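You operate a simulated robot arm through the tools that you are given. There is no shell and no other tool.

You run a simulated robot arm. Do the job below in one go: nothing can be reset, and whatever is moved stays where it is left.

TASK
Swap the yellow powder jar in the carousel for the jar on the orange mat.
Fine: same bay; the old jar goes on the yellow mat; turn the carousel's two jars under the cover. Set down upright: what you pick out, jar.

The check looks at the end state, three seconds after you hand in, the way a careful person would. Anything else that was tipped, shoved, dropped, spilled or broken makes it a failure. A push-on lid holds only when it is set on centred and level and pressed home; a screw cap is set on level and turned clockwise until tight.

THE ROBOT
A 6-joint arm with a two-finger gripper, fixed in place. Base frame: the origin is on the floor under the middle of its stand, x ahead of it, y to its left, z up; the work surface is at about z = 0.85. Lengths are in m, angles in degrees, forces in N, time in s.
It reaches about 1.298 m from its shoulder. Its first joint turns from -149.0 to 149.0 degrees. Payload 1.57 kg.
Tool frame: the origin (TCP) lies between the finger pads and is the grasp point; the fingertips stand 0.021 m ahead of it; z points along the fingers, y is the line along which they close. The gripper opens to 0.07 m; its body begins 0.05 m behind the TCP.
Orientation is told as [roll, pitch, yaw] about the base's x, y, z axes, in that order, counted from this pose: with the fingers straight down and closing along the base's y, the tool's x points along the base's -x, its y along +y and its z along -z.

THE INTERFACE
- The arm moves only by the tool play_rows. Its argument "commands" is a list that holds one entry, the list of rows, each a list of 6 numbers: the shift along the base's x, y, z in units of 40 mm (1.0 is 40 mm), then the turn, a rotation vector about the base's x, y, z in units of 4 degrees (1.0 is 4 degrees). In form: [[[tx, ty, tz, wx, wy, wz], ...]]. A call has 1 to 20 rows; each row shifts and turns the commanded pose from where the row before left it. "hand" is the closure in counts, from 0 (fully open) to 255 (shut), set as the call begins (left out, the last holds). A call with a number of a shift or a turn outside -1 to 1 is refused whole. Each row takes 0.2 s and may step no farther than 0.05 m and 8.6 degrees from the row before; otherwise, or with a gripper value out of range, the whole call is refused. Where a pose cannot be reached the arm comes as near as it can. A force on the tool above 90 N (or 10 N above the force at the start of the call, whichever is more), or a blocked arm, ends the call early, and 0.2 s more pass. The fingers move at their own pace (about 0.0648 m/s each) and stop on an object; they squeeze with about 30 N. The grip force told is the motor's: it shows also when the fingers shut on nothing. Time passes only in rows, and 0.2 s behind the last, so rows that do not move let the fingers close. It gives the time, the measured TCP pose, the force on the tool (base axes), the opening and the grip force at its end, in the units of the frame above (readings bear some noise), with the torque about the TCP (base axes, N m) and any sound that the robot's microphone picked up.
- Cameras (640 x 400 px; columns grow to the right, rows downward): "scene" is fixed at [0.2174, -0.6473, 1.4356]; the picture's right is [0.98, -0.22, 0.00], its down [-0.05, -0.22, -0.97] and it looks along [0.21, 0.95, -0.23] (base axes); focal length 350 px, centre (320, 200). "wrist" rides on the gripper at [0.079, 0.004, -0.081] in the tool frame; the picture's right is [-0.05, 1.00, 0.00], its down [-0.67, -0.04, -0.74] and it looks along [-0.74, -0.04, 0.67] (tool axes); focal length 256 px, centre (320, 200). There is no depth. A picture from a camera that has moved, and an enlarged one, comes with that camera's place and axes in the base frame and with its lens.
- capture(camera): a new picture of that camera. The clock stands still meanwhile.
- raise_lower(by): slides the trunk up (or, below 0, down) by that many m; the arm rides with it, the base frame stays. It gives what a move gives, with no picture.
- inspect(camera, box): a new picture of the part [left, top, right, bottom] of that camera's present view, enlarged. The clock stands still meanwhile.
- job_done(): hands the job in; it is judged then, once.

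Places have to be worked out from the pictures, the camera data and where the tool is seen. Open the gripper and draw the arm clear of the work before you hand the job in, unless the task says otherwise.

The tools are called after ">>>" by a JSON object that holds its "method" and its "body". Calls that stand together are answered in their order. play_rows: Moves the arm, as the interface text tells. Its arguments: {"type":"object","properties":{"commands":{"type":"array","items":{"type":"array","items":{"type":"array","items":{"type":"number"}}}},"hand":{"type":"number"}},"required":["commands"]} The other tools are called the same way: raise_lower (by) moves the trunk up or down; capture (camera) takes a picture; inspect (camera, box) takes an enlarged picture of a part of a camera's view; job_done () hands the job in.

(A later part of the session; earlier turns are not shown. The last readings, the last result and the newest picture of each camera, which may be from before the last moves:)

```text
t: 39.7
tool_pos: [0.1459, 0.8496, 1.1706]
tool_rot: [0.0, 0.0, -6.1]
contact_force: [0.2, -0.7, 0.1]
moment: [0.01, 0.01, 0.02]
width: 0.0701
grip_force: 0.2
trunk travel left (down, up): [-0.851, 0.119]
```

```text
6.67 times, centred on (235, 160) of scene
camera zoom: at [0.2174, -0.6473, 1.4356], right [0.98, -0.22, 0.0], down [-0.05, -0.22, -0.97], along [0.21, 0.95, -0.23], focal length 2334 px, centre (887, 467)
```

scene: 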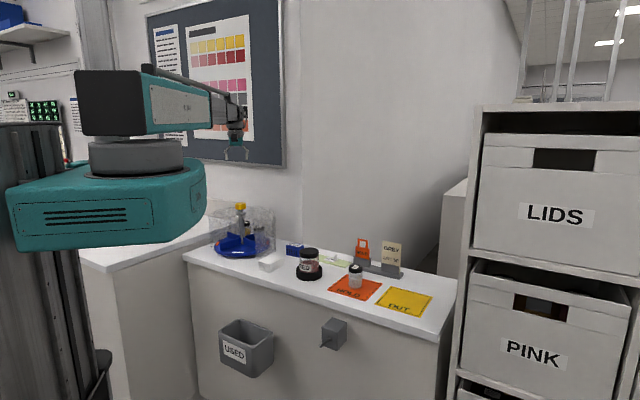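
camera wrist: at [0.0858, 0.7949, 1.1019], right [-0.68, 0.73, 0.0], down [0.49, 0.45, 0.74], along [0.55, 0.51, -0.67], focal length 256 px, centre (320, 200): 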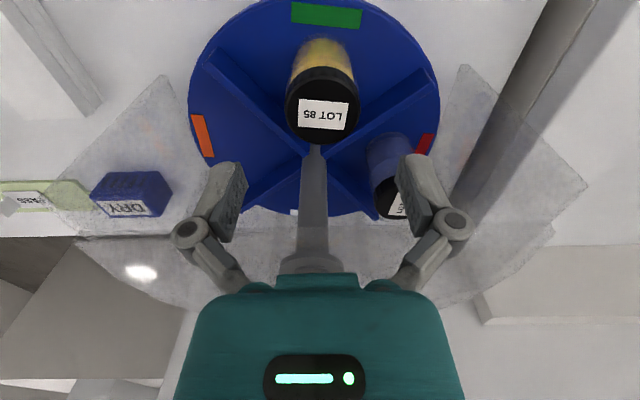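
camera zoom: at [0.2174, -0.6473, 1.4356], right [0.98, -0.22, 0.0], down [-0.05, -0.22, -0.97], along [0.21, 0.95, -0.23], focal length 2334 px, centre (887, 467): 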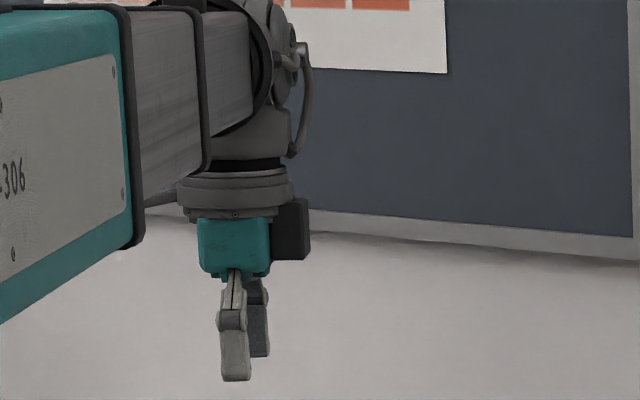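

The far-side block reaches ≈0.04 m from the tool axis, from 0.058 to 0.098 m above the TCP. I swing back to yaw 46° and measure the cover's edge more exactly from the wrist camera.

>>> {"method": "play_rows", "body": {"commands": [[[0, 0, 0, 0, 0, 1], [0, 0, 0, 0, 0, 1], [0, 0, 0, 0, 0, 1], [0, 0, 0, 0, 0, 1], [0, 0, 0, 0, 0, 1], [0, 0, 0, 0, 0, 1], [0, 0, 0, 0, 0, 1], [0, 0, 0, 0, 0, 1], [0, 0, 0, 0, 0, 1], [0, 0, 0, 0, 0, 1], [0, 0, 0, 0, 0, 1], [0, 0, 0, 0, 0, 1], [0, 0, 0, 0, 0, 0.8]]]}}

>>> {"method": "inspect", "body": {"camera": "wrist", "box": [150, 0, 460, 220]}}

>>> {"method": "raise_lower", "body": {"by": -0.08}}

>>> {"method": "inspect", "body": {"camera": "wrist", "box": [150, 0, 460, 220]}}

```text
t: 42.5
tool_pos: [0.1448, 0.8502, 1.1693]
tool_rot: [0.0, 0.1, 45.3]
contact_force: [0.6, 0.9, -0.8]
moment: [0.02, 0.03, -0.01]
width: 0.0701
grip_force: 0.1
trunk travel left (down, up): [-0.851, 0.119]
```

```text
1.82 times, centred on (305, 110) of wrist
camera zoom: at [0.0851, 0.7957, 1.2518], right [-0.67, 0.74, 0.0], down [0.49, 0.45, 0.74], along [0.55, 0.5, -0.67], focal length 465 px, centre (347, 364)
```

zoom: 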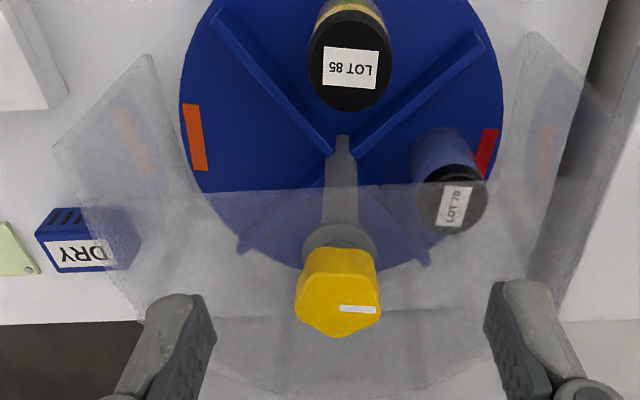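

```text
t: 43.7
tool_pos: [0.1448, 0.8493, 1.0897]
tool_rot: [0.1, 0.0, 45.2]
contact_force: [-0.3, 0.4, 0.6]
moment: [0.02, -0.03, 0.0]
width: 0.0698
grip_force: 0.0
trunk travel left (down, up): [-0.771, 0.199]
```

```text
1.82 times, centred on (305, 110) of wrist
camera zoom: at [0.085, 0.7956, 1.1719], right [-0.67, 0.74, 0.0], down [0.49, 0.45, 0.74], along [0.55, 0.5, -0.67], focal length 465 px, centre (347, 364)
```

zoom: 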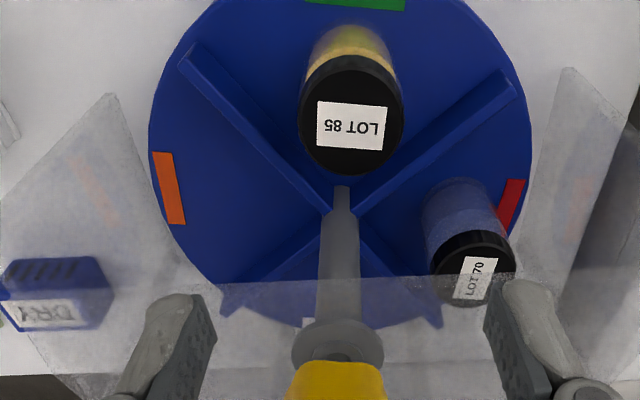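

The cover's top edge lies about 0.043 m behind the jar's centre. To keep the block clear, I'll grip ~5 mm toward the open side, so I shift (−3, −1 mm), then lower to TCP ≈0.99 and look.

>>> {"method": "play_rows", "body": {"commands": [[[-0.08, -0.03, 0, 0, 0, 0]]]}}

>>> {"method": "raise_lower", "body": {"by": -0.1}}

>>> {"method": "capture", "body": {"camera": "wrist"}}

>>> {"method": "inspect", "body": {"camera": "scene", "box": [200, 190, 270, 250]}}

```text
t: 44.1
tool_pos: [0.1425, 0.8489, 1.0899]
tool_rot: [0.0, 0.0, 45.1]
contact_force: [-0.2, -0.4, -0.5]
moment: [0.0, -0.01, -0.03]
width: 0.07
grip_force: 0.1
trunk travel left (down, up): [-0.771, 0.199]
```

```text
t: 45.4
tool_pos: [0.1428, 0.8478, 0.99]
tool_rot: [0.0, 0.0, 45.2]
contact_force: [-0.2, 0.4, -0.1]
moment: [-0.01, -0.01, 0.02]
width: 0.0701
grip_force: 0.0
trunk travel left (down, up): [-0.671, 0.299]
```

```text
taken
camera wrist: at [0.0819, 0.7943, 1.0719], right [-0.67, 0.74, 0.0], down [0.49, 0.45, 0.74], along [0.55, 0.5, -0.67], focal length 256 px, centre (320, 200)
```

wrist: 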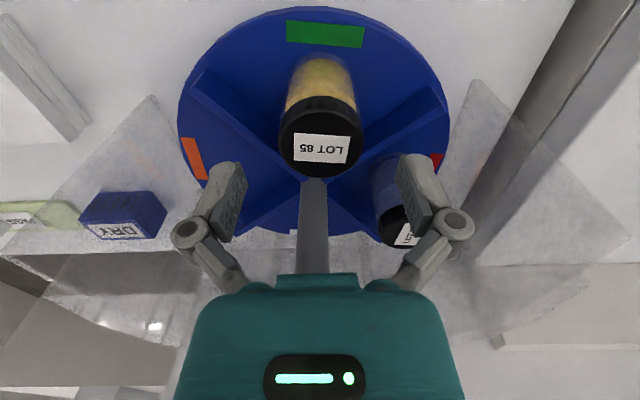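

```text
6.67 times, centred on (235, 220) of scene
camera zoom: at [0.2174, -0.6473, 1.4356], right [0.98, -0.22, 0.0], down [-0.05, -0.22, -0.97], along [0.21, 0.95, -0.23], focal length 2334 px, centre (887, 67)
```

zoom: 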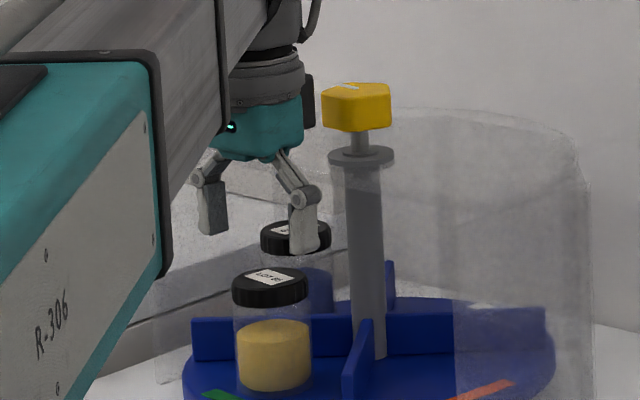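

The cap is centred between the fingers. I lower 0.045 so the tips pass the cap, and check for contact.

>>> {"method": "raise_lower", "body": {"by": -0.045}}

>>> {"method": "capture", "body": {"camera": "wrist"}}

>>> {"method": "inspect", "body": {"camera": "scene", "box": [200, 195, 270, 255]}}

```text
t: 46.3
tool_pos: [0.1413, 0.8491, 0.9436]
tool_rot: [0.0, 0.0, 45.2]
contact_force: [0.3, 0.4, 0.9]
moment: [0.02, -0.01, 0.0]
width: 0.07
grip_force: 0.0
trunk travel left (down, up): [-0.626, 0.344]
```

```text
taken
camera wrist: at [0.0819, 0.7943, 1.0269], right [-0.67, 0.74, 0.0], down [0.49, 0.45, 0.74], along [0.55, 0.5, -0.67], focal length 256 px, centre (320, 200)
```

wrist: 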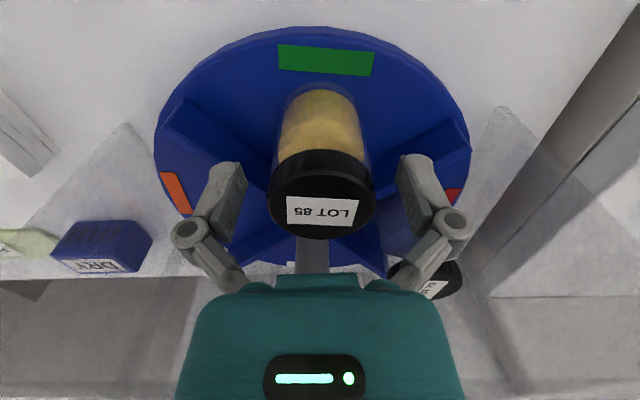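

```text
6.67 times, centred on (235, 225) of scene
camera zoom: at [0.2174, -0.6473, 1.4356], right [0.98, -0.22, 0.0], down [-0.05, -0.22, -0.97], along [0.21, 0.95, -0.23], focal length 2334 px, centre (887, 33)
```

zoom: 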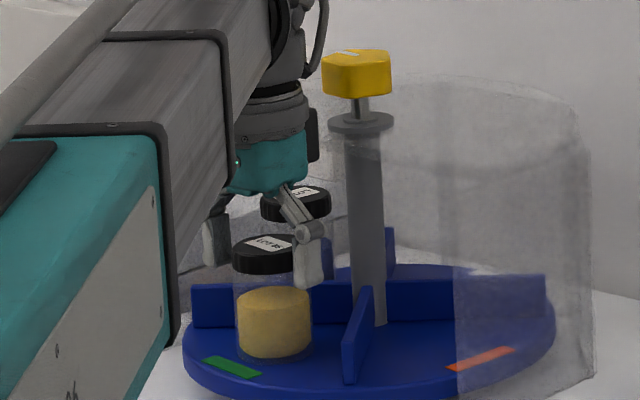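

No contact; the cap top computes to z≈0.951 and the platter to ≈0.88. I lower another 0.031 to TCP ≈0.913 so the pads take the jar's body.

>>> {"method": "raise_lower", "body": {"by": -0.031}}

>>> {"method": "capture", "body": {"camera": "wrist"}}

>>> {"method": "inspect", "body": {"camera": "scene", "box": [200, 195, 270, 255]}}

```text
t: 47.1
tool_pos: [0.1421, 0.849, 0.9125]
tool_rot: [0.0, 0.0, 45.2]
contact_force: [1.1, 0.7, -0.2]
moment: [0.0, 0.0, -0.02]
width: 0.0701
grip_force: 0.0
trunk travel left (down, up): [-0.595, 0.375]
```

```text
taken
camera wrist: at [0.0819, 0.7943, 0.9959], right [-0.67, 0.74, 0.0], down [0.49, 0.45, 0.74], along [0.55, 0.5, -0.67], focal length 256 px, centre (320, 200)
```

wrist: 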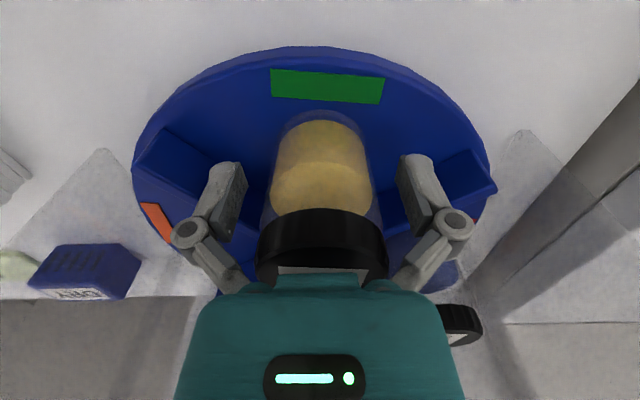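

```text
6.67 times, centred on (235, 225) of scene
camera zoom: at [0.2174, -0.6473, 1.4356], right [0.98, -0.22, 0.0], down [-0.05, -0.22, -0.97], along [0.21, 0.95, -0.23], focal length 2334 px, centre (887, 33)
```

zoom: 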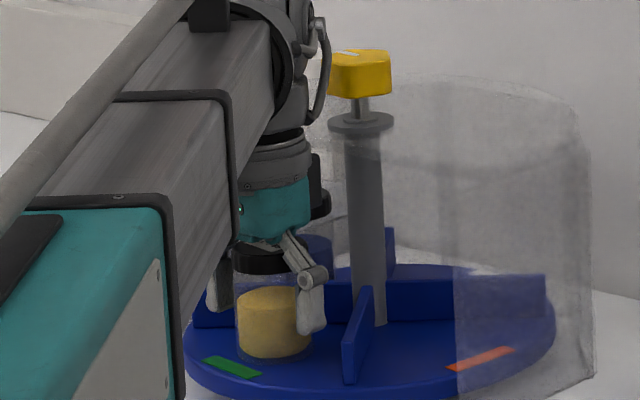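

The fingers flank the body just below the cap. I close the gripper.

>>> {"method": "play_rows", "body": {"commands": [[[0, 0, 0, 0, 0, 0], [0, 0, 0, 0, 0, 0], [0, 0, 0, 0, 0, 0], [0, 0, 0, 0, 0, 0]]], "hand": 255}}

>>> {"method": "capture", "body": {"camera": "wrist"}}

```text
t: 48.1
tool_pos: [0.1422, 0.8485, 0.9138]
tool_rot: [-0.1, 0.1, 45.1]
contact_force: [-0.2, 1.5, 4.3]
moment: [-0.01, 0.08, 0.03]
width: 0.0597
grip_force: 30.0
trunk travel left (down, up): [-0.595, 0.375]
```

```text
taken
camera wrist: at [0.0819, 0.7941, 0.9961], right [-0.67, 0.74, 0.0], down [0.49, 0.45, 0.75], along [0.55, 0.5, -0.67], focal length 256 px, centre (320, 200)
```

wrist: 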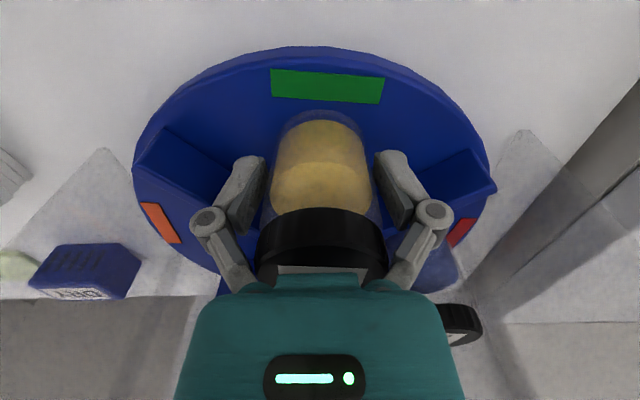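

The fingers stopped at 59.7 mm, wider than I expected for the jar, so I zoom in to see what they are touching.

>>> {"method": "inspect", "body": {"camera": "wrist", "box": [180, 90, 460, 300]}}

>>> {"method": "inspect", "body": {"camera": "scene", "box": [215, 215, 255, 250]}}

```text
1.90 times, centred on (320, 195) of wrist
camera zoom: at [0.0819, 0.7941, 0.9961], right [-0.67, 0.74, 0.0], down [0.49, 0.45, 0.75], along [0.55, 0.5, -0.67], focal length 488 px, centre (320, 210)
```

zoom: 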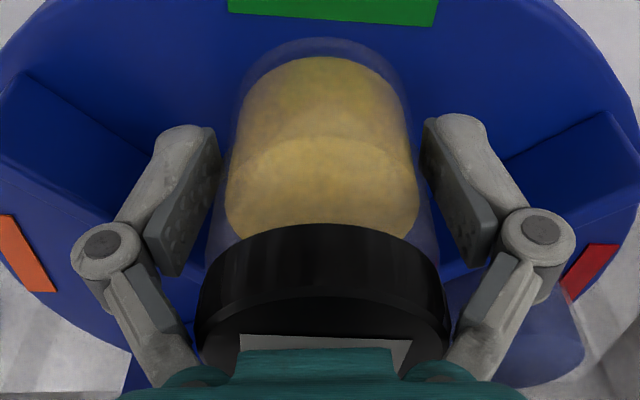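

```text
11.43 times, centred on (235, 232) of scene
camera zoom: at [0.2174, -0.6473, 1.4356], right [0.98, -0.22, 0.0], down [-0.05, -0.22, -0.97], along [0.21, 0.95, -0.23], focal length 4000 px, centre (1291, -171)
```

zoom: 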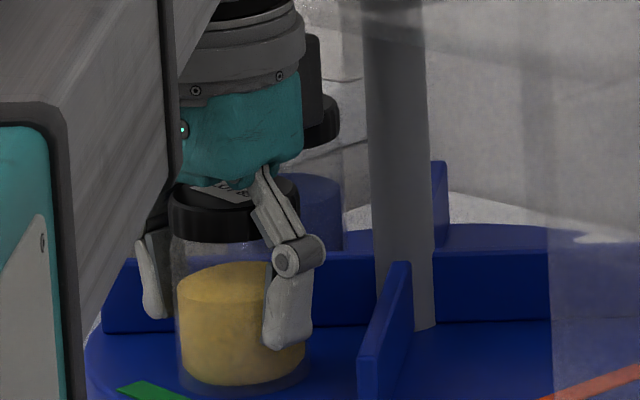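

The sloping finger links, not the pads, are touching the cap: I am too deep. I open, rise 0.02 (TCP ≈0.933), and check again before re-gripping.

>>> {"method": "play_rows", "body": {"commands": [[[0, 0, 0, 0, 0, 0], [0, 0, 0, 0, 0, 0], [0, 0, 0, 0, 0, 0]]], "hand": 0}}

>>> {"method": "raise_lower", "body": {"by": 0.02}}

>>> {"method": "play_rows", "body": {"commands": [[[0, 0, 0, 0, 0, 0], [0, 0, 0, 0, 0, 0], [0, 0, 0, 0, 0, 0], [0, 0, 0, 0, 0, 0]]], "hand": 255}}

>>> {"method": "inspect", "body": {"camera": "wrist", "box": [180, 90, 460, 300]}}

>>> {"method": "inspect", "body": {"camera": "scene", "box": [215, 215, 255, 250]}}

```text
t: 48.9
tool_pos: [0.1409, 0.8498, 0.9141]
tool_rot: [0.0, 0.0, 45.1]
contact_force: [-0.1, 0.1, -0.9]
moment: [0.01, 0.01, 0.03]
width: 0.0701
grip_force: 0.1
trunk travel left (down, up): [-0.595, 0.375]
```

```text
t: 49.5
tool_pos: [0.1429, 0.849, 0.9334]
tool_rot: [0.0, 0.0, 45.0]
contact_force: [0.9, 0.2, 0.1]
moment: [-0.01, 0.03, -0.02]
width: 0.07
grip_force: 0.0
trunk travel left (down, up): [-0.615, 0.355]
```

```text
t: 50.5
tool_pos: [0.1418, 0.8484, 0.9351]
tool_rot: [0.0, 0.0, 45.2]
contact_force: [-0.6, 1.3, 4.5]
moment: [0.07, 0.04, -0.02]
width: 0.0486
grip_force: 30.3
trunk travel left (down, up): [-0.615, 0.355]
```

```text
1.90 times, centred on (320, 195) of wrist
camera zoom: at [0.0819, 0.7942, 1.0161], right [-0.67, 0.74, 0.0], down [0.49, 0.45, 0.75], along [0.55, 0.5, -0.67], focal length 488 px, centre (320, 210)
```

zoom: 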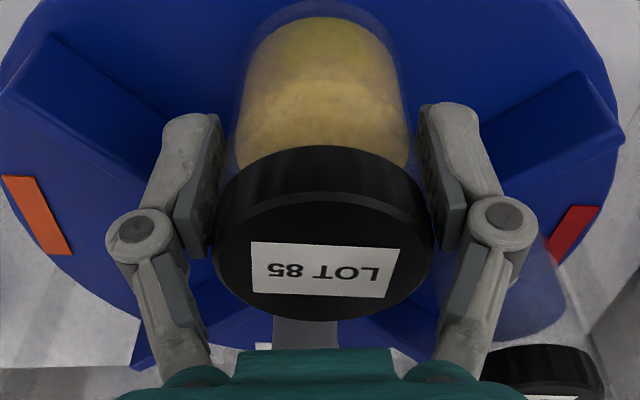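

```text
11.43 times, centred on (235, 232) of scene
camera zoom: at [0.2174, -0.6473, 1.4356], right [0.98, -0.22, 0.0], down [-0.05, -0.22, -0.97], along [0.21, 0.95, -0.23], focal length 4000 px, centre (1291, -171)
```

zoom: 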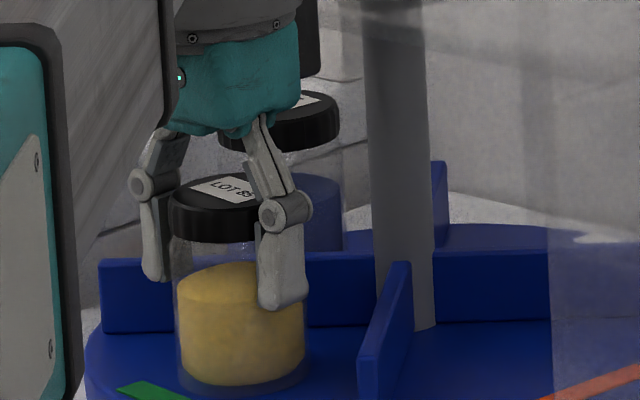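

Now the pads hold at 48.6 mm, matching the jar and cap. I lift 0.03 and check that the whole jar comes up.

>>> {"method": "raise_lower", "body": {"by": 0.03}}

>>> {"method": "inspect", "body": {"camera": "scene", "box": [205, 195, 265, 255]}}

>>> {"method": "capture", "body": {"camera": "wrist"}}

```text
t: 51.3
tool_pos: [0.1424, 0.8489, 0.9637]
tool_rot: [0.0, 0.0, 45.1]
contact_force: [0.3, 0.1, -1.0]
moment: [0.0, 0.01, 0.0]
width: 0.0482
grip_force: 29.8
trunk travel left (down, up): [-0.645, 0.325]
```

```text
6.67 times, centred on (235, 225) of scene
camera zoom: at [0.2174, -0.6473, 1.4356], right [0.98, -0.22, 0.0], down [-0.05, -0.22, -0.97], along [0.21, 0.95, -0.23], focal length 2334 px, centre (887, 33)
```

zoom: 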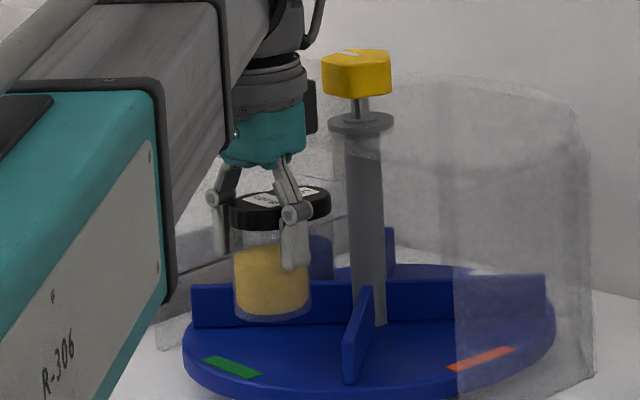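

```text
taken
camera wrist: at [0.0819, 0.7946, 1.0457], right [-0.67, 0.74, 0.0], down [0.49, 0.45, 0.74], along [0.55, 0.5, -0.67], focal length 256 px, centre (320, 200)
```

wrist: 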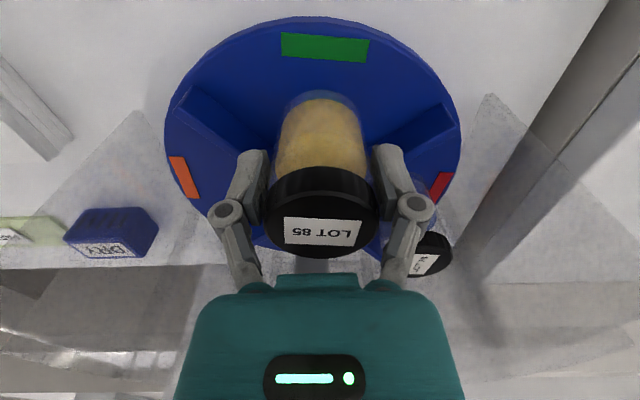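

The whole jar is held (about 1 N) and its base sits ≈0.0535 m below the TCP. I raise 0.2 so its base is above the knob, then carry it to the yellow mat, whose centre I compute at about (0.714, 0.308).

>>> {"method": "raise_lower", "body": {"by": 0.2}}

>>> {"method": "play_rows", "body": {"commands": [[[0.3, -0.28, 0, 0, 0, -0.2], [0.6, -0.56, 0, 0, 0, -0.5], [0.75, -0.71, 0, 0, 0, -0.5], [0.75, -0.71, 0, 0, 0, -0.5], [0.75, -0.71, 0, 0, 0, -0.5], [0.75, -0.71, 0, 0, 0, -0.5], [0.75, -0.71, 0, 0, 0, -0.5], [0.75, -0.71, 0, 0, 0, -0.5], [0.75, -0.71, 0, 0, 0, -0.5], [0.75, -0.71, 0, 0, 0, -0.5], [0.75, -0.71, 0, 0, 0, -0.5], [0.75, -0.71, 0, 0, 0, -0.5], [0.75, -0.71, 0, 0, 0, -0.5], [0.75, -0.71, 0, 0, 0, -0.5], [0.75, -0.71, 0, 0, 0, -0.5], [0.75, -0.71, 0, 0, 0, -0.5], [0.75, -0.71, 0, 0, 0, -0.5], [0.75, -0.71, 0, 0, 0, -0.5], [0.75, -0.71, 0, 0, 0, -0.5]]]}}

>>> {"method": "capture", "body": {"camera": "scene"}}

>>> {"method": "capture", "body": {"camera": "wrist"}}

```text
t: 53.5
tool_pos: [0.1412, 0.849, 1.1636]
tool_rot: [0.0, 0.0, 45.3]
contact_force: [0.0, 1.1, -0.4]
moment: [-0.01, -0.01, -0.02]
width: 0.0484
grip_force: 30.0
trunk travel left (down, up): [-0.845, 0.125]
```

```text
t: 57.5
tool_pos: [0.6884, 0.3314, 1.1629]
tool_rot: [-0.1, -0.1, 8.3]
contact_force: [0.1, -0.1, -1.5]
moment: [0.01, 0.05, 0.01]
width: 0.0487
grip_force: 30.1
trunk travel left (down, up): [-0.845, 0.125]
```

```text
taken
```

scene: 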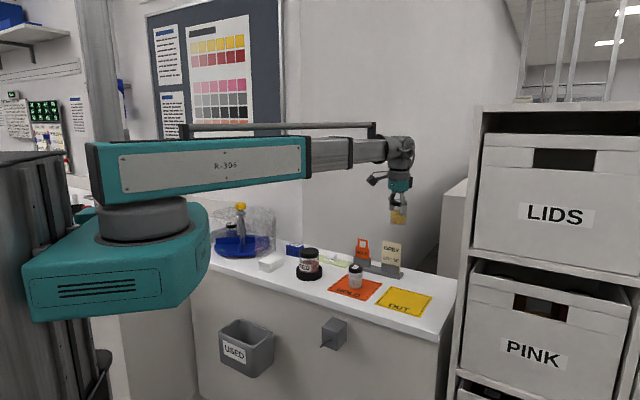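

```text
taken
camera wrist: at [0.6083, 0.3228, 1.2456], right [-0.09, 1.0, 0.0], down [0.66, 0.06, 0.74], along [0.74, 0.07, -0.67], focal length 256 px, centre (320, 200)
```

wrist: 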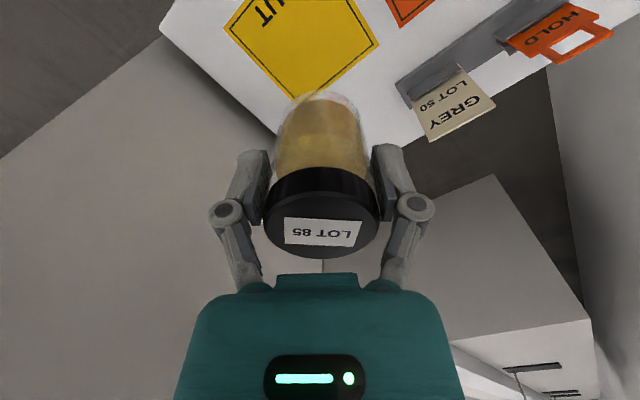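

The jar is carried safely. From this view the yellow mat's centre is about (0.717, 0.311); the jar sits ~5 mm ahead of the TCP, so I move the TCP to ≈(0.711, 0.309) and lower 0.235, leaving the base ≈2 cm above the mat.

>>> {"method": "play_rows", "body": {"commands": [[[0.28, -0.28, 0, 0, 0, 0], [0.28, -0.28, 0, 0, 0, 0], [0, 0, 0, 0, 0, 0]]]}}

>>> {"method": "raise_lower", "body": {"by": -0.235}}

>>> {"method": "capture", "body": {"camera": "wrist"}}

>>> {"method": "inspect", "body": {"camera": "scene", "box": [330, 220, 470, 330]}}

```text
t: 58.3
tool_pos: [0.7089, 0.3102, 1.1643]
tool_rot: [0.1, 0.0, 8.3]
contact_force: [0.4, -0.1, -0.2]
moment: [0.01, 0.01, 0.01]
width: 0.0483
grip_force: 30.3
trunk travel left (down, up): [-0.845, 0.125]
```

```text
t: 60.7
tool_pos: [0.7095, 0.3085, 0.9295]
tool_rot: [0.1, 0.0, 8.4]
contact_force: [-1.2, -0.4, -0.9]
moment: [-0.01, 0.02, 0.03]
width: 0.0484
grip_force: 30.6
trunk travel left (down, up): [-0.61, 0.36]
```

```text
taken
camera wrist: at [0.63, 0.3011, 1.0108], right [-0.09, 1.0, 0.0], down [0.66, 0.06, 0.74], along [0.74, 0.07, -0.67], focal length 256 px, centre (320, 200)
```

wrist: 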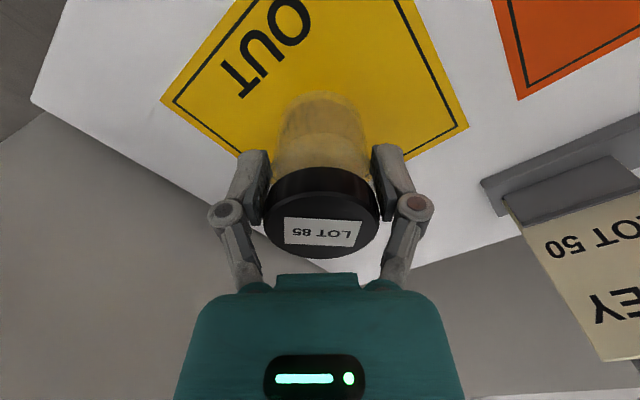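

```text
3.64 times, centred on (400, 275) of scene
camera zoom: at [0.2174, -0.6473, 1.4356], right [0.98, -0.22, 0.0], down [-0.05, -0.22, -0.97], along [0.21, 0.95, -0.23], focal length 1273 px, centre (29, -73)
```

zoom: 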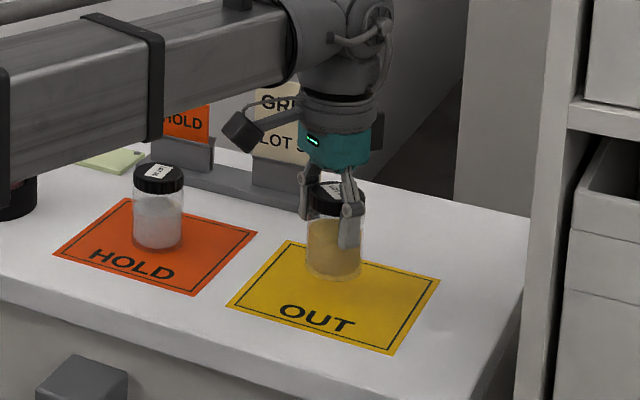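

The jar hangs level over the mat with its base roughly 2.5 cm up. I lower 0.018 and then creep down watching the force.

>>> {"method": "raise_lower", "body": {"by": -0.018}}

>>> {"method": "raise_lower", "body": {"by": -0.004}}

>>> {"method": "inspect", "body": {"camera": "scene", "box": [380, 240, 440, 300]}}

```text
t: 61.4
tool_pos: [0.7094, 0.3102, 0.9115]
tool_rot: [0.0, 0.1, 8.3]
contact_force: [-0.4, 0.1, -0.7]
moment: [0.0, 0.0, 0.05]
width: 0.0489
grip_force: 30.2
trunk travel left (down, up): [-0.592, 0.378]
```

```text
t: 61.9
tool_pos: [0.7098, 0.3107, 0.9075]
tool_rot: [0.0, 0.0, 8.4]
contact_force: [-0.1, 0.1, -0.5]
moment: [0.0, -0.02, 0.02]
width: 0.0482
grip_force: 30.3
trunk travel left (down, up): [-0.588, 0.382]
```

```text
6.67 times, centred on (410, 270) of scene
camera zoom: at [0.2174, -0.6473, 1.4356], right [0.98, -0.22, 0.0], down [-0.05, -0.22, -0.97], along [0.21, 0.95, -0.23], focal length 2334 px, centre (-280, -267)
```

zoom: 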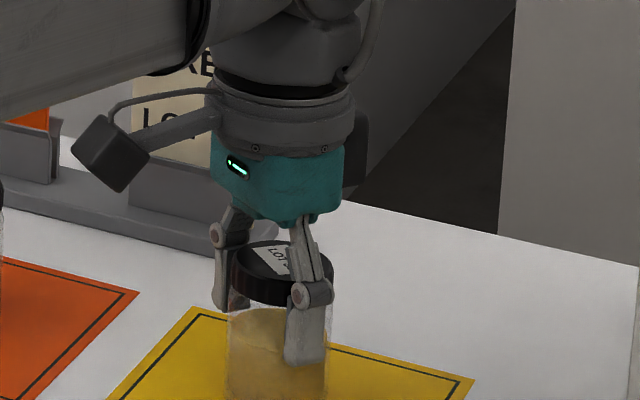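

No contact yet; base estimate ≈0.854. I continue in 2 mm steps.

>>> {"method": "raise_lower", "body": {"by": -0.002}}

>>> {"method": "raise_lower", "body": {"by": -0.0015}}

```text
t: 62.4
tool_pos: [0.7093, 0.3087, 0.9027]
tool_rot: [-0.1, 0.0, 8.4]
contact_force: [-0.8, -0.2, -0.1]
moment: [0.02, -0.01, 0.03]
width: 0.0485
grip_force: 30.1
trunk travel left (down, up): [-0.586, 0.384]
```

```text
t: 62.9
tool_pos: [0.7095, 0.309, 0.9041]
tool_rot: [0.0, -0.1, 8.4]
contact_force: [4.2, 1.2, 18.3]
moment: [0.02, -0.17, 0.09]
width: 0.0482
grip_force: 30.0
trunk travel left (down, up): [-0.585, 0.385]
```

Contact at 18 N: the jar is standing on the mat. I ease up 1 mm and open the fingers.

>>> {"method": "raise_lower", "body": {"by": 0.001}}

>>> {"method": "play_rows", "body": {"commands": [[[0, 0, 0, 0, 0, 0], [0, 0, 0, 0, 0, 0], [0, 0, 0, 0, 0, 0]]], "hand": 0}}

>>> {"method": "capture", "body": {"camera": "wrist"}}

```text
t: 63.5
tool_pos: [0.7091, 0.3101, 0.9059]
tool_rot: [0.0, 0.1, 8.4]
contact_force: [2.2, 0.7, 6.9]
moment: [0.01, -0.1, 0.03]
width: 0.0484
grip_force: 30.2
trunk travel left (down, up): [-0.586, 0.384]
```

```text
t: 64.2
tool_pos: [0.7105, 0.3096, 0.9031]
tool_rot: [0.0, -0.1, 8.4]
contact_force: [-0.1, 0.2, 0.7]
moment: [0.0, -0.03, 0.01]
width: 0.07
grip_force: 0.1
trunk travel left (down, up): [-0.586, 0.384]
```

```text
taken
camera wrist: at [0.6299, 0.3011, 0.9863], right [-0.09, 1.0, 0.0], down [0.66, 0.06, 0.74], along [0.74, 0.07, -0.67], focal length 256 px, centre (320, 200)
```

wrist: 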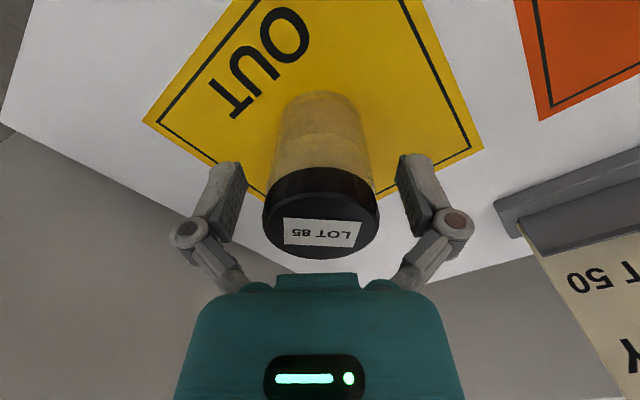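

The jar stands free and upright. I raise 0.2 straight up and look at both mats.

>>> {"method": "raise_lower", "body": {"by": 0.2}}

>>> {"method": "play_rows", "body": {"commands": [[[-0.6, 0.6, 0, 0, 0, 0], [-0.6, 0.6, 0, 0, 0, 0], [-0.6, 0.6, 0, 0, 0, 0], [-0.6, 0.6, 0, 0, 0, 0], [-0.5, 0.4, 0, 0, 0, 0], [0, 0, 0, 0, 0, 0]]]}}

>>> {"method": "capture", "body": {"camera": "wrist"}}

>>> {"method": "inspect", "body": {"camera": "scene", "box": [310, 190, 470, 330]}}

```text
t: 66.4
tool_pos: [0.7108, 0.3105, 1.1045]
tool_rot: [0.0, -0.1, 8.3]
contact_force: [0.8, 0.0, -0.1]
moment: [-0.01, 0.0, -0.02]
width: 0.07
grip_force: 0.0
trunk travel left (down, up): [-0.786, 0.184]
```

```text
t: 67.8
tool_pos: [0.594, 0.4214, 1.1048]
tool_rot: [0.0, 0.1, 8.4]
contact_force: [0.5, 0.5, 0.5]
moment: [-0.01, 0.0, 0.03]
width: 0.07
grip_force: 0.1
trunk travel left (down, up): [-0.786, 0.184]
```

```text
taken
camera wrist: at [0.5134, 0.4129, 1.1863], right [-0.09, 1.0, 0.0], down [0.66, 0.06, 0.74], along [0.74, 0.07, -0.67], focal length 256 px, centre (320, 200)
```

wrist: 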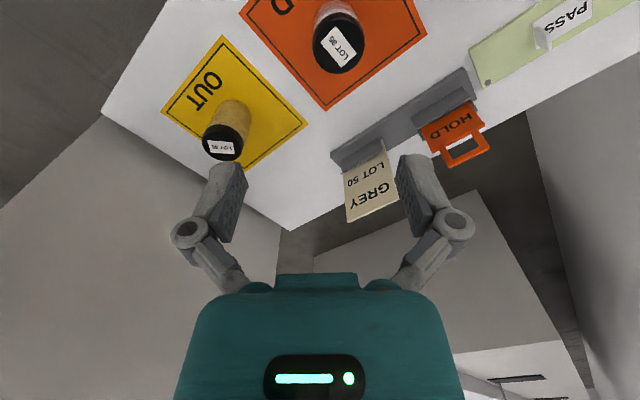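

```text
2.86 times, centred on (390, 260) of scene
camera zoom: at [0.2174, -0.6473, 1.4356], right [0.98, -0.22, 0.0], down [-0.05, -0.22, -0.97], along [0.21, 0.95, -0.23], focal length 1000 px, centre (120, 29)
```

zoom: 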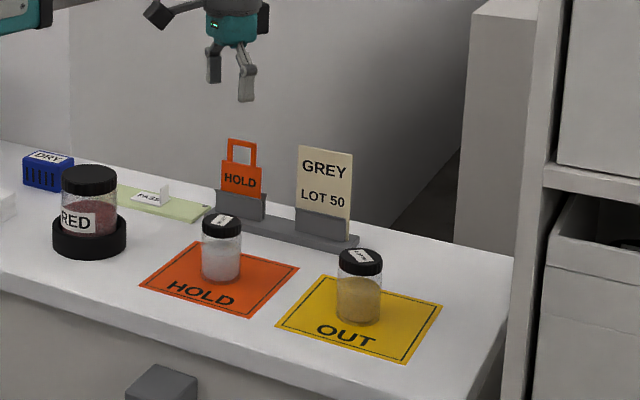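

The yellow jar stands upright on OUT. The HOLD jar (LOT 95) computes to about (0.590, 0.437); I move the TCP to ≈(0.585, 0.436) and lower to z≈0.97 to check.

>>> {"method": "play_rows", "body": {"commands": [[[-0.225, 0.365, 0, 0, 0, 0], [0, 0, 0, 0, 0, 0]]]}}

>>> {"method": "raise_lower", "body": {"by": -0.135}}

>>> {"method": "capture", "body": {"camera": "wrist"}}

>>> {"method": "inspect", "body": {"camera": "scene", "box": [320, 230, 390, 300]}}

```text
t: 68.4
tool_pos: [0.5854, 0.4363, 1.1037]
tool_rot: [0.0, 0.0, 8.4]
contact_force: [0.4, 0.1, 0.1]
moment: [-0.02, 0.0, -0.03]
width: 0.0701
grip_force: 0.1
trunk travel left (down, up): [-0.786, 0.184]
```

```text
t: 70.0
tool_pos: [0.5842, 0.4359, 0.9697]
tool_rot: [0.1, 0.0, 8.4]
contact_force: [-0.4, -0.1, 0.2]
moment: [0.02, 0.0, -0.03]
width: 0.0699
grip_force: 0.0
trunk travel left (down, up): [-0.651, 0.319]
```

```text
taken
camera wrist: at [0.5048, 0.4277, 1.0514], right [-0.09, 1.0, 0.0], down [0.66, 0.06, 0.74], along [0.74, 0.07, -0.67], focal length 256 px, centre (320, 200)
```

wrist: 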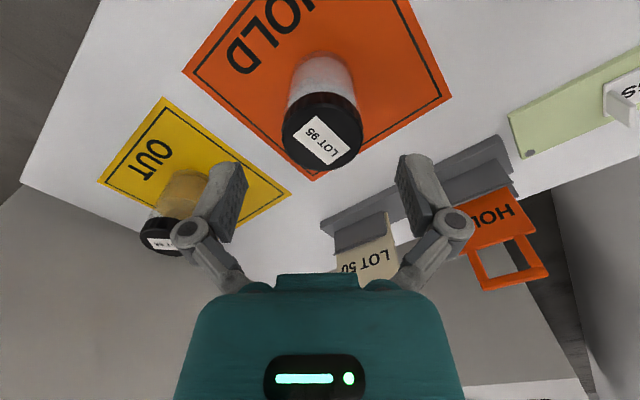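

```text
5.71 times, centred on (355, 265) of scene
camera zoom: at [0.2174, -0.6473, 1.4356], right [0.98, -0.22, 0.0], down [-0.05, -0.22, -0.97], along [0.21, 0.95, -0.23], focal length 2000 px, centre (120, -171)
```

zoom: 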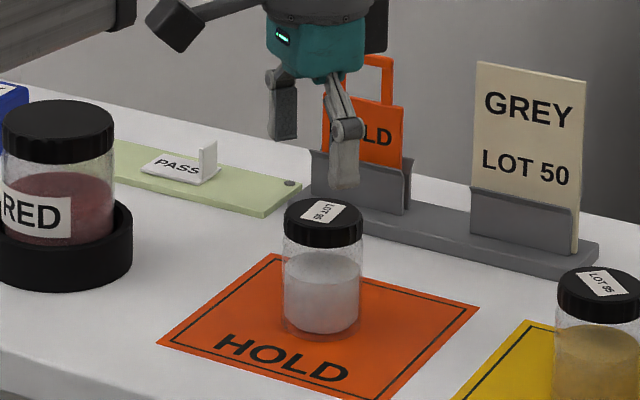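

The cap lies ≈9 mm ahead and 2 mm to the left of the TCP. I shift forward 6 mm and sideways 2 mm, then lower to the same relative height as before (TCP ≈0.9045).

>>> {"method": "play_rows", "body": {"commands": [[[0.145, 0.067, 0, 0, 0, 0], [0, 0, 0, 0, 0, 0]]]}}

>>> {"method": "raise_lower", "body": {"by": -0.045}}

>>> {"method": "capture", "body": {"camera": "wrist"}}

>>> {"method": "inspect", "body": {"camera": "scene", "box": [320, 230, 390, 300]}}

```text
t: 70.7
tool_pos: [0.5896, 0.4394, 0.9703]
tool_rot: [-0.1, 0.0, 8.4]
contact_force: [0.4, 0.2, -0.3]
moment: [0.01, -0.03, -0.03]
width: 0.0699
grip_force: 0.0
trunk travel left (down, up): [-0.651, 0.319]
```

```text
t: 71.5
tool_pos: [0.5909, 0.4387, 0.9241]
tool_rot: [0.0, 0.0, 8.5]
contact_force: [0.3, -0.1, -0.1]
moment: [0.01, -0.01, 0.0]
width: 0.0698
grip_force: 0.0
trunk travel left (down, up): [-0.606, 0.364]
```

```text
taken
camera wrist: at [0.5105, 0.4306, 1.0064], right [-0.09, 1.0, 0.0], down [0.66, 0.06, 0.74], along [0.74, 0.07, -0.67], focal length 256 px, centre (320, 200)
```

wrist: 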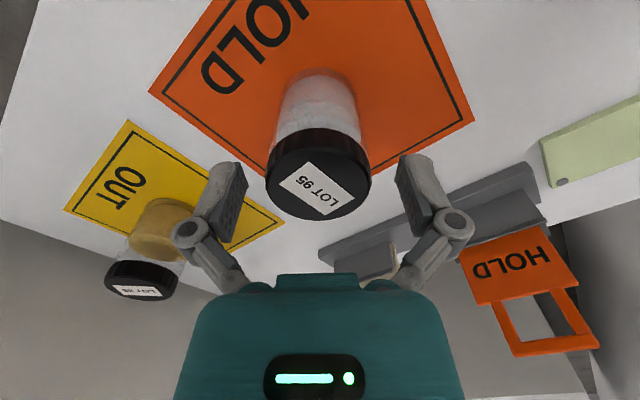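

```text
5.71 times, centred on (355, 265) of scene
camera zoom: at [0.2174, -0.6473, 1.4356], right [0.98, -0.22, 0.0], down [-0.05, -0.22, -0.97], along [0.21, 0.95, -0.23], focal length 2000 px, centre (120, -171)
```

zoom: 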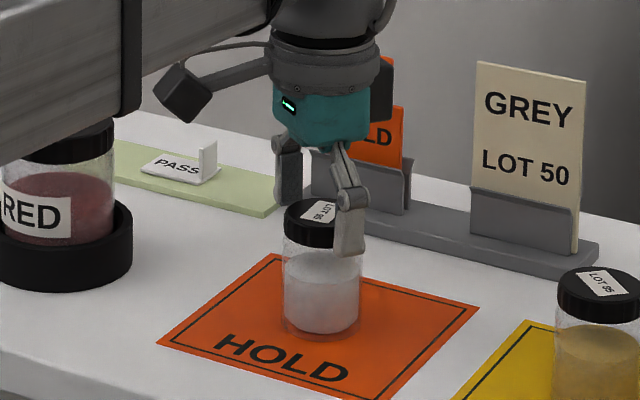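

Fingers straddle the jar with room on both sides. I lower the last 0.0195 and close.

>>> {"method": "raise_lower", "body": {"by": -0.0195}}

>>> {"method": "play_rows", "body": {"commands": [[[0, 0, 0, 0, 0, 0], [0, 0, 0, 0, 0, 0], [0, 0, 0, 0, 0, 0], [0, 0, 0, 0, 0, 0]]], "hand": 255}}

>>> {"method": "inspect", "body": {"camera": "wrist", "box": [180, 90, 460, 300]}}

>>> {"method": "inspect", "body": {"camera": "scene", "box": [320, 230, 390, 300]}}

```text
t: 72.2
tool_pos: [0.5905, 0.438, 0.9054]
tool_rot: [0.0, 0.0, 8.5]
contact_force: [-0.4, -0.7, 0.3]
moment: [0.03, -0.01, 0.0]
width: 0.0703
grip_force: 0.1
trunk travel left (down, up): [-0.586, 0.384]
```

```text
t: 73.2
tool_pos: [0.5901, 0.4397, 0.9056]
tool_rot: [0.0, 0.0, 8.4]
contact_force: [0.7, -0.3, 6.5]
moment: [0.02, -0.08, -0.01]
width: 0.0489
grip_force: 29.7
trunk travel left (down, up): [-0.586, 0.384]
```

```text
1.90 times, centred on (320, 195) of wrist
camera zoom: at [0.5104, 0.4305, 0.9871], right [-0.09, 1.0, 0.0], down [0.66, 0.06, 0.75], along [0.74, 0.07, -0.67], focal length 488 px, centre (320, 210)
```

zoom: 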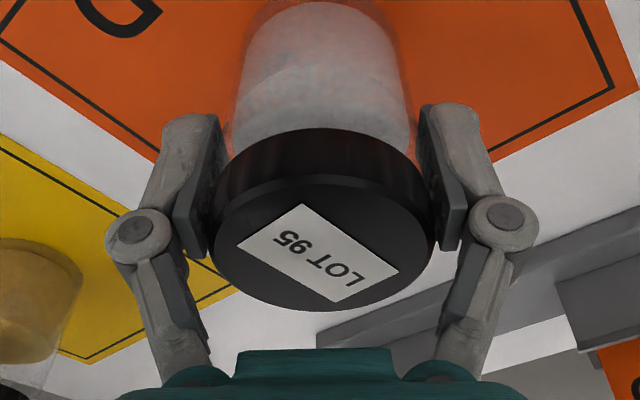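

```text
5.71 times, centred on (355, 265) of scene
camera zoom: at [0.2174, -0.6473, 1.4356], right [0.98, -0.22, 0.0], down [-0.05, -0.22, -0.97], along [0.21, 0.95, -0.23], focal length 2000 px, centre (120, -171)
```

zoom: 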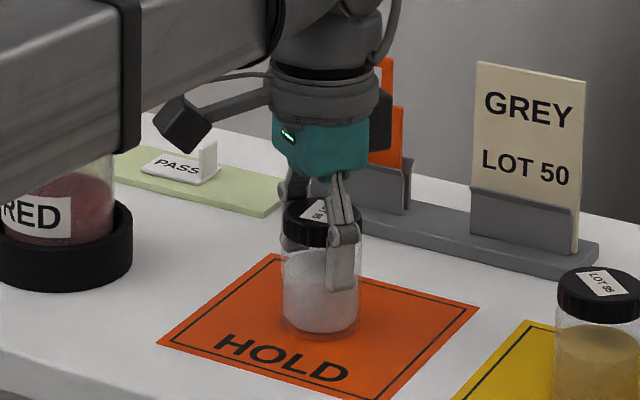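

LOT 95 is gripped at 48.9 mm. I lift it 0.03 and verify before carrying.

>>> {"method": "raise_lower", "body": {"by": 0.03}}

>>> {"method": "inspect", "body": {"camera": "scene", "box": [320, 220, 390, 300]}}

```text
t: 73.9
tool_pos: [0.5908, 0.4385, 0.9354]
tool_rot: [0.0, 0.0, 8.3]
contact_force: [0.0, -0.1, -0.7]
moment: [0.02, -0.04, -0.02]
width: 0.0487
grip_force: 29.6
trunk travel left (down, up): [-0.616, 0.354]
```

```text
5.00 times, centred on (355, 260) of scene
camera zoom: at [0.2174, -0.6473, 1.4356], right [0.98, -0.22, 0.0], down [-0.05, -0.22, -0.97], along [0.21, 0.95, -0.23], focal length 1750 px, centre (145, -100)
```

zoom: 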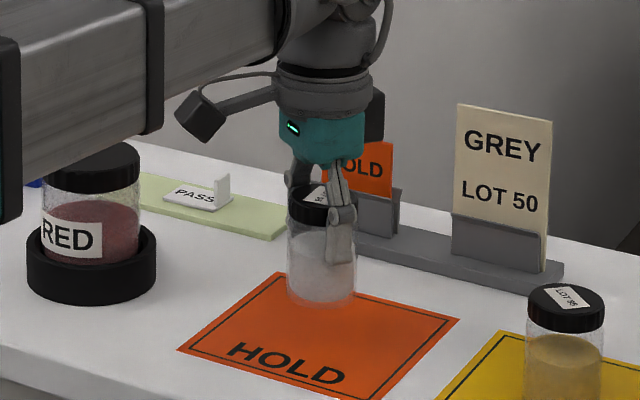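

The jar lifts whole and level. I raise to TCP ≈1.165 and carry it back above the carousel's open bay, turning to yaw 45°.

>>> {"method": "raise_lower", "body": {"by": 0.23}}

>>> {"method": "play_rows", "body": {"commands": [[[-0.3, 0.28, 0, 0, 0, 0.3], [-0.64, 0.58, 0, 0, 0, 0.52], [-0.64, 0.58, 0, 0, 0, 0.52], [-0.64, 0.58, 0, 0, 0, 0.52], [-0.64, 0.58, 0, 0, 0, 0.52], [-0.64, 0.58, 0, 0, 0, 0.52], [-0.64, 0.58, 0, 0, 0, 0.52], [-0.64, 0.58, 0, 0, 0, 0.52], [-0.64, 0.58, 0, 0, 0, 0.52], [-0.64, 0.58, 0, 0, 0, 0.52], [-0.64, 0.58, 0, 0, 0, 0.52], [-0.64, 0.58, 0, 0, 0, 0.52], [-0.64, 0.58, 0, 0, 0, 0.52], [-0.64, 0.58, 0, 0, 0, 0.52], [-0.64, 0.58, 0, 0, 0, 0.52], [-0.64, 0.58, 0, 0, 0, 0.52], [-0.64, 0.58, 0, 0, 0, 0.52], [-0.64, 0.58, 0, 0, 0, 0.52]]]}}

>>> {"method": "capture", "body": {"camera": "wrist"}}

>>> {"method": "inspect", "body": {"camera": "scene", "box": [195, 170, 285, 264]}}

```text
t: 76.4
tool_pos: [0.5908, 0.4391, 1.165]
tool_rot: [0.0, 0.0, 8.5]
contact_force: [-0.7, 0.1, -0.2]
moment: [-0.05, 0.01, 0.0]
width: 0.0488
grip_force: 29.9
trunk travel left (down, up): [-0.846, 0.124]
```

```text
t: 80.2
tool_pos: [0.1421, 0.8436, 1.1642]
tool_rot: [-0.1, 0.0, 45.0]
contact_force: [-0.3, -0.3, -0.5]
moment: [-0.01, -0.01, -0.02]
width: 0.0488
grip_force: 29.7
trunk travel left (down, up): [-0.846, 0.124]
```

```text
taken
camera wrist: at [0.0825, 0.7904, 1.2466], right [-0.67, 0.74, 0.0], down [0.5, 0.45, 0.74], along [0.55, 0.5, -0.67], focal length 256 px, centre (320, 200)
```

wrist: 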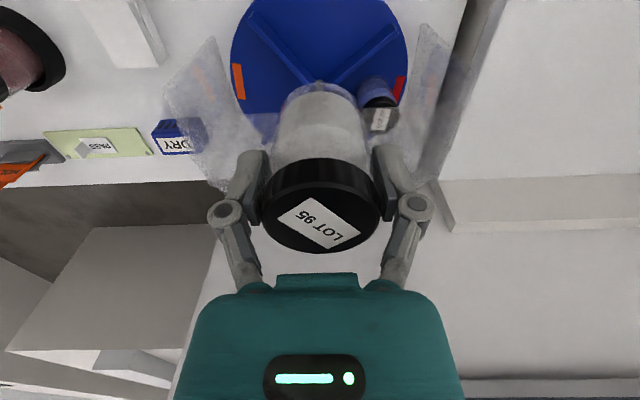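

```text
4.26 times, centred on (240, 217) of scene
camera zoom: at [0.2174, -0.6473, 1.4356], right [0.98, -0.22, 0.0], down [-0.05, -0.22, -0.97], along [0.21, 0.95, -0.23], focal length 1490 px, centre (660, 128)
```

zoom: 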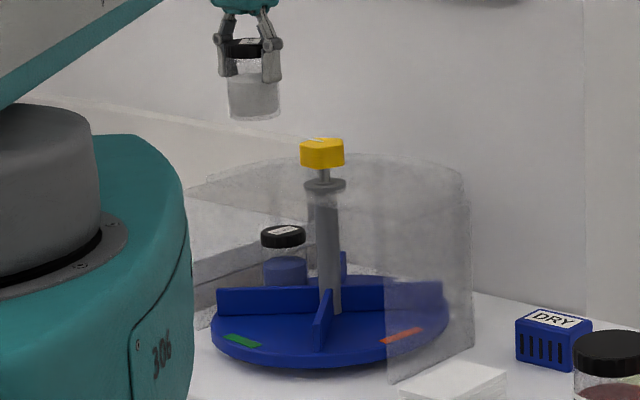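

The bay is empty and unchanged, centred in view. I nudge +4 mm in y to the earlier pick-up position and lower 0.195, leaving the base ≈3 cm above the platter.

>>> {"method": "play_rows", "body": {"commands": [[[0, 0.1, 0, 0, 0, 0], [0, 0, 0, 0, 0, 0]]]}}

>>> {"method": "raise_lower", "body": {"by": -0.195}}

>>> {"method": "capture", "body": {"camera": "wrist"}}

>>> {"method": "inspect", "body": {"camera": "scene", "box": [200, 195, 270, 255]}}

```text
t: 80.8
tool_pos: [0.143, 0.8489, 1.1655]
tool_rot: [0.0, 0.0, 45.0]
contact_force: [-0.3, -0.1, -1.8]
moment: [-0.01, 0.02, 0.0]
width: 0.0488
grip_force: 29.9
trunk travel left (down, up): [-0.846, 0.124]
```

```text
t: 82.9
tool_pos: [0.1432, 0.8486, 0.9696]
tool_rot: [0.0, 0.1, 45.0]
contact_force: [-0.4, 0.1, -0.1]
moment: [-0.02, -0.01, -0.03]
width: 0.0487
grip_force: 29.6
trunk travel left (down, up): [-0.651, 0.319]
```

```text
taken
camera wrist: at [0.0831, 0.7939, 1.0519], right [-0.67, 0.74, 0.0], down [0.5, 0.45, 0.74], along [0.55, 0.5, -0.67], focal length 256 px, centre (320, 200)
```

wrist: 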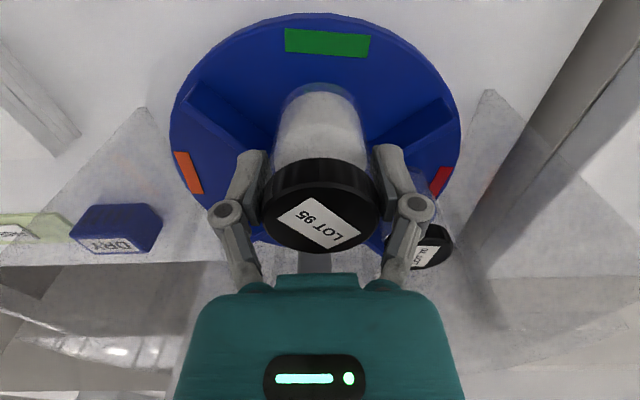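

```text
6.67 times, centred on (235, 225) of scene
camera zoom: at [0.2174, -0.6473, 1.4356], right [0.98, -0.22, 0.0], down [-0.05, -0.22, -0.97], along [0.21, 0.95, -0.23], focal length 2334 px, centre (887, 33)
```

zoom: 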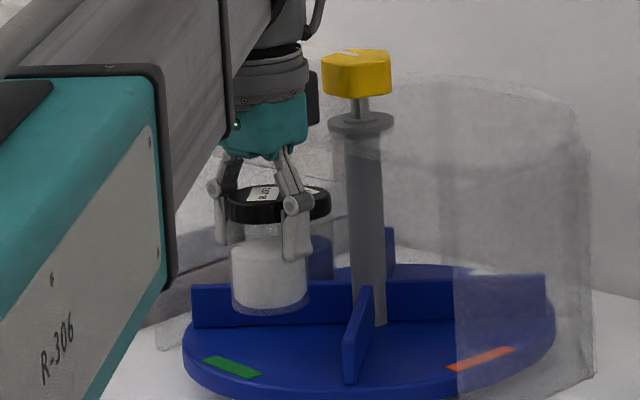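

All clear. I lower 0.031 and then creep for contact with the platter, expected at TCP ≈0.9345.

>>> {"method": "raise_lower", "body": {"by": -0.031}}

>>> {"method": "raise_lower", "body": {"by": -0.002}}

>>> {"method": "raise_lower", "body": {"by": -0.0015}}

```text
t: 83.7
tool_pos: [0.1437, 0.8482, 0.9386]
tool_rot: [-0.1, 0.0, 45.0]
contact_force: [-0.6, 0.0, -1.4]
moment: [0.0, -0.03, 0.0]
width: 0.0486
grip_force: 29.8
trunk travel left (down, up): [-0.62, 0.35]
```

```text
t: 84.2
tool_pos: [0.1437, 0.8472, 0.9371]
tool_rot: [0.0, 0.0, 45.0]
contact_force: [0.3, -0.1, -1.1]
moment: [0.0, -0.01, 0.0]
width: 0.0489
grip_force: 30.2
trunk travel left (down, up): [-0.618, 0.352]
```

```text
t: 84.7
tool_pos: [0.1423, 0.8485, 0.9353]
tool_rot: [0.1, 0.0, 45.0]
contact_force: [0.5, -0.3, 0.4]
moment: [-0.01, -0.02, -0.03]
width: 0.0486
grip_force: 30.0
trunk travel left (down, up): [-0.617, 0.353]
```

The weight is just starting to come off (0.4 N). One more millimetre.

>>> {"method": "raise_lower", "body": {"by": -0.001}}

```text
t: 85.2
tool_pos: [0.1446, 0.8485, 0.9344]
tool_rot: [0.1, 0.0, 45.0]
contact_force: [-0.1, 0.7, 4.9]
moment: [0.04, -0.03, 0.02]
width: 0.0488
grip_force: 30.1
trunk travel left (down, up): [-0.616, 0.354]
```

Contact at 4.9 N: the jar rests on the platter. I open the fingers and look.

>>> {"method": "play_rows", "body": {"commands": [[[0, 0, 0, 0, 0, 0], [0, 0, 0, 0, 0, 0], [0, 0, 0, 0, 0, 0]]], "hand": 0}}

>>> {"method": "capture", "body": {"camera": "wrist"}}

>>> {"method": "inspect", "body": {"camera": "scene", "box": [200, 195, 270, 255]}}

```text
t: 86.0
tool_pos: [0.1435, 0.8474, 0.9336]
tool_rot: [0.0, 0.1, 45.0]
contact_force: [-0.5, 0.1, -0.5]
moment: [0.01, 0.02, -0.02]
width: 0.0701
grip_force: 0.0
trunk travel left (down, up): [-0.616, 0.354]
```

```text
taken
camera wrist: at [0.0831, 0.7939, 1.0163], right [-0.67, 0.74, 0.0], down [0.5, 0.45, 0.74], along [0.55, 0.5, -0.67], focal length 256 px, centre (320, 200)
```

wrist: 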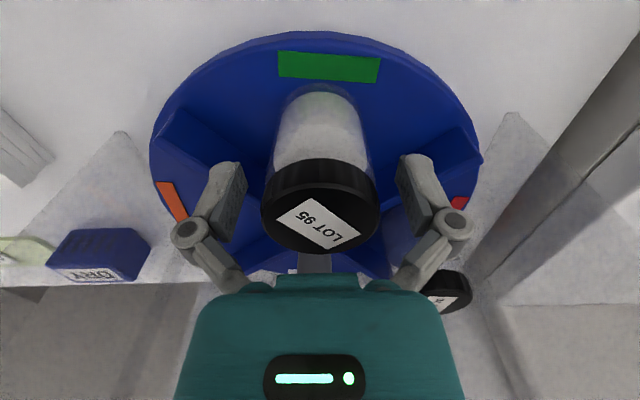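

```text
6.67 times, centred on (235, 225) of scene
camera zoom: at [0.2174, -0.6473, 1.4356], right [0.98, -0.22, 0.0], down [-0.05, -0.22, -0.97], along [0.21, 0.95, -0.23], focal length 2334 px, centre (887, 33)
```

zoom: 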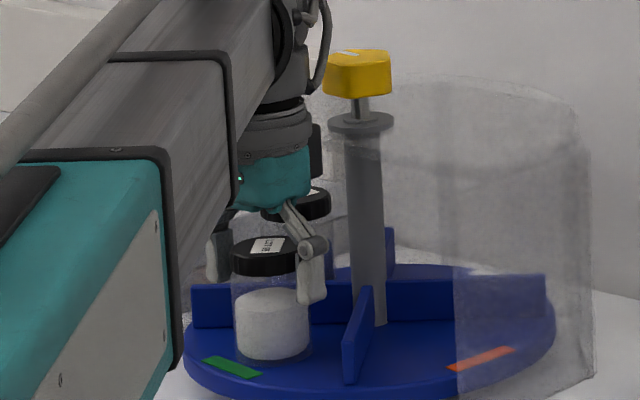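

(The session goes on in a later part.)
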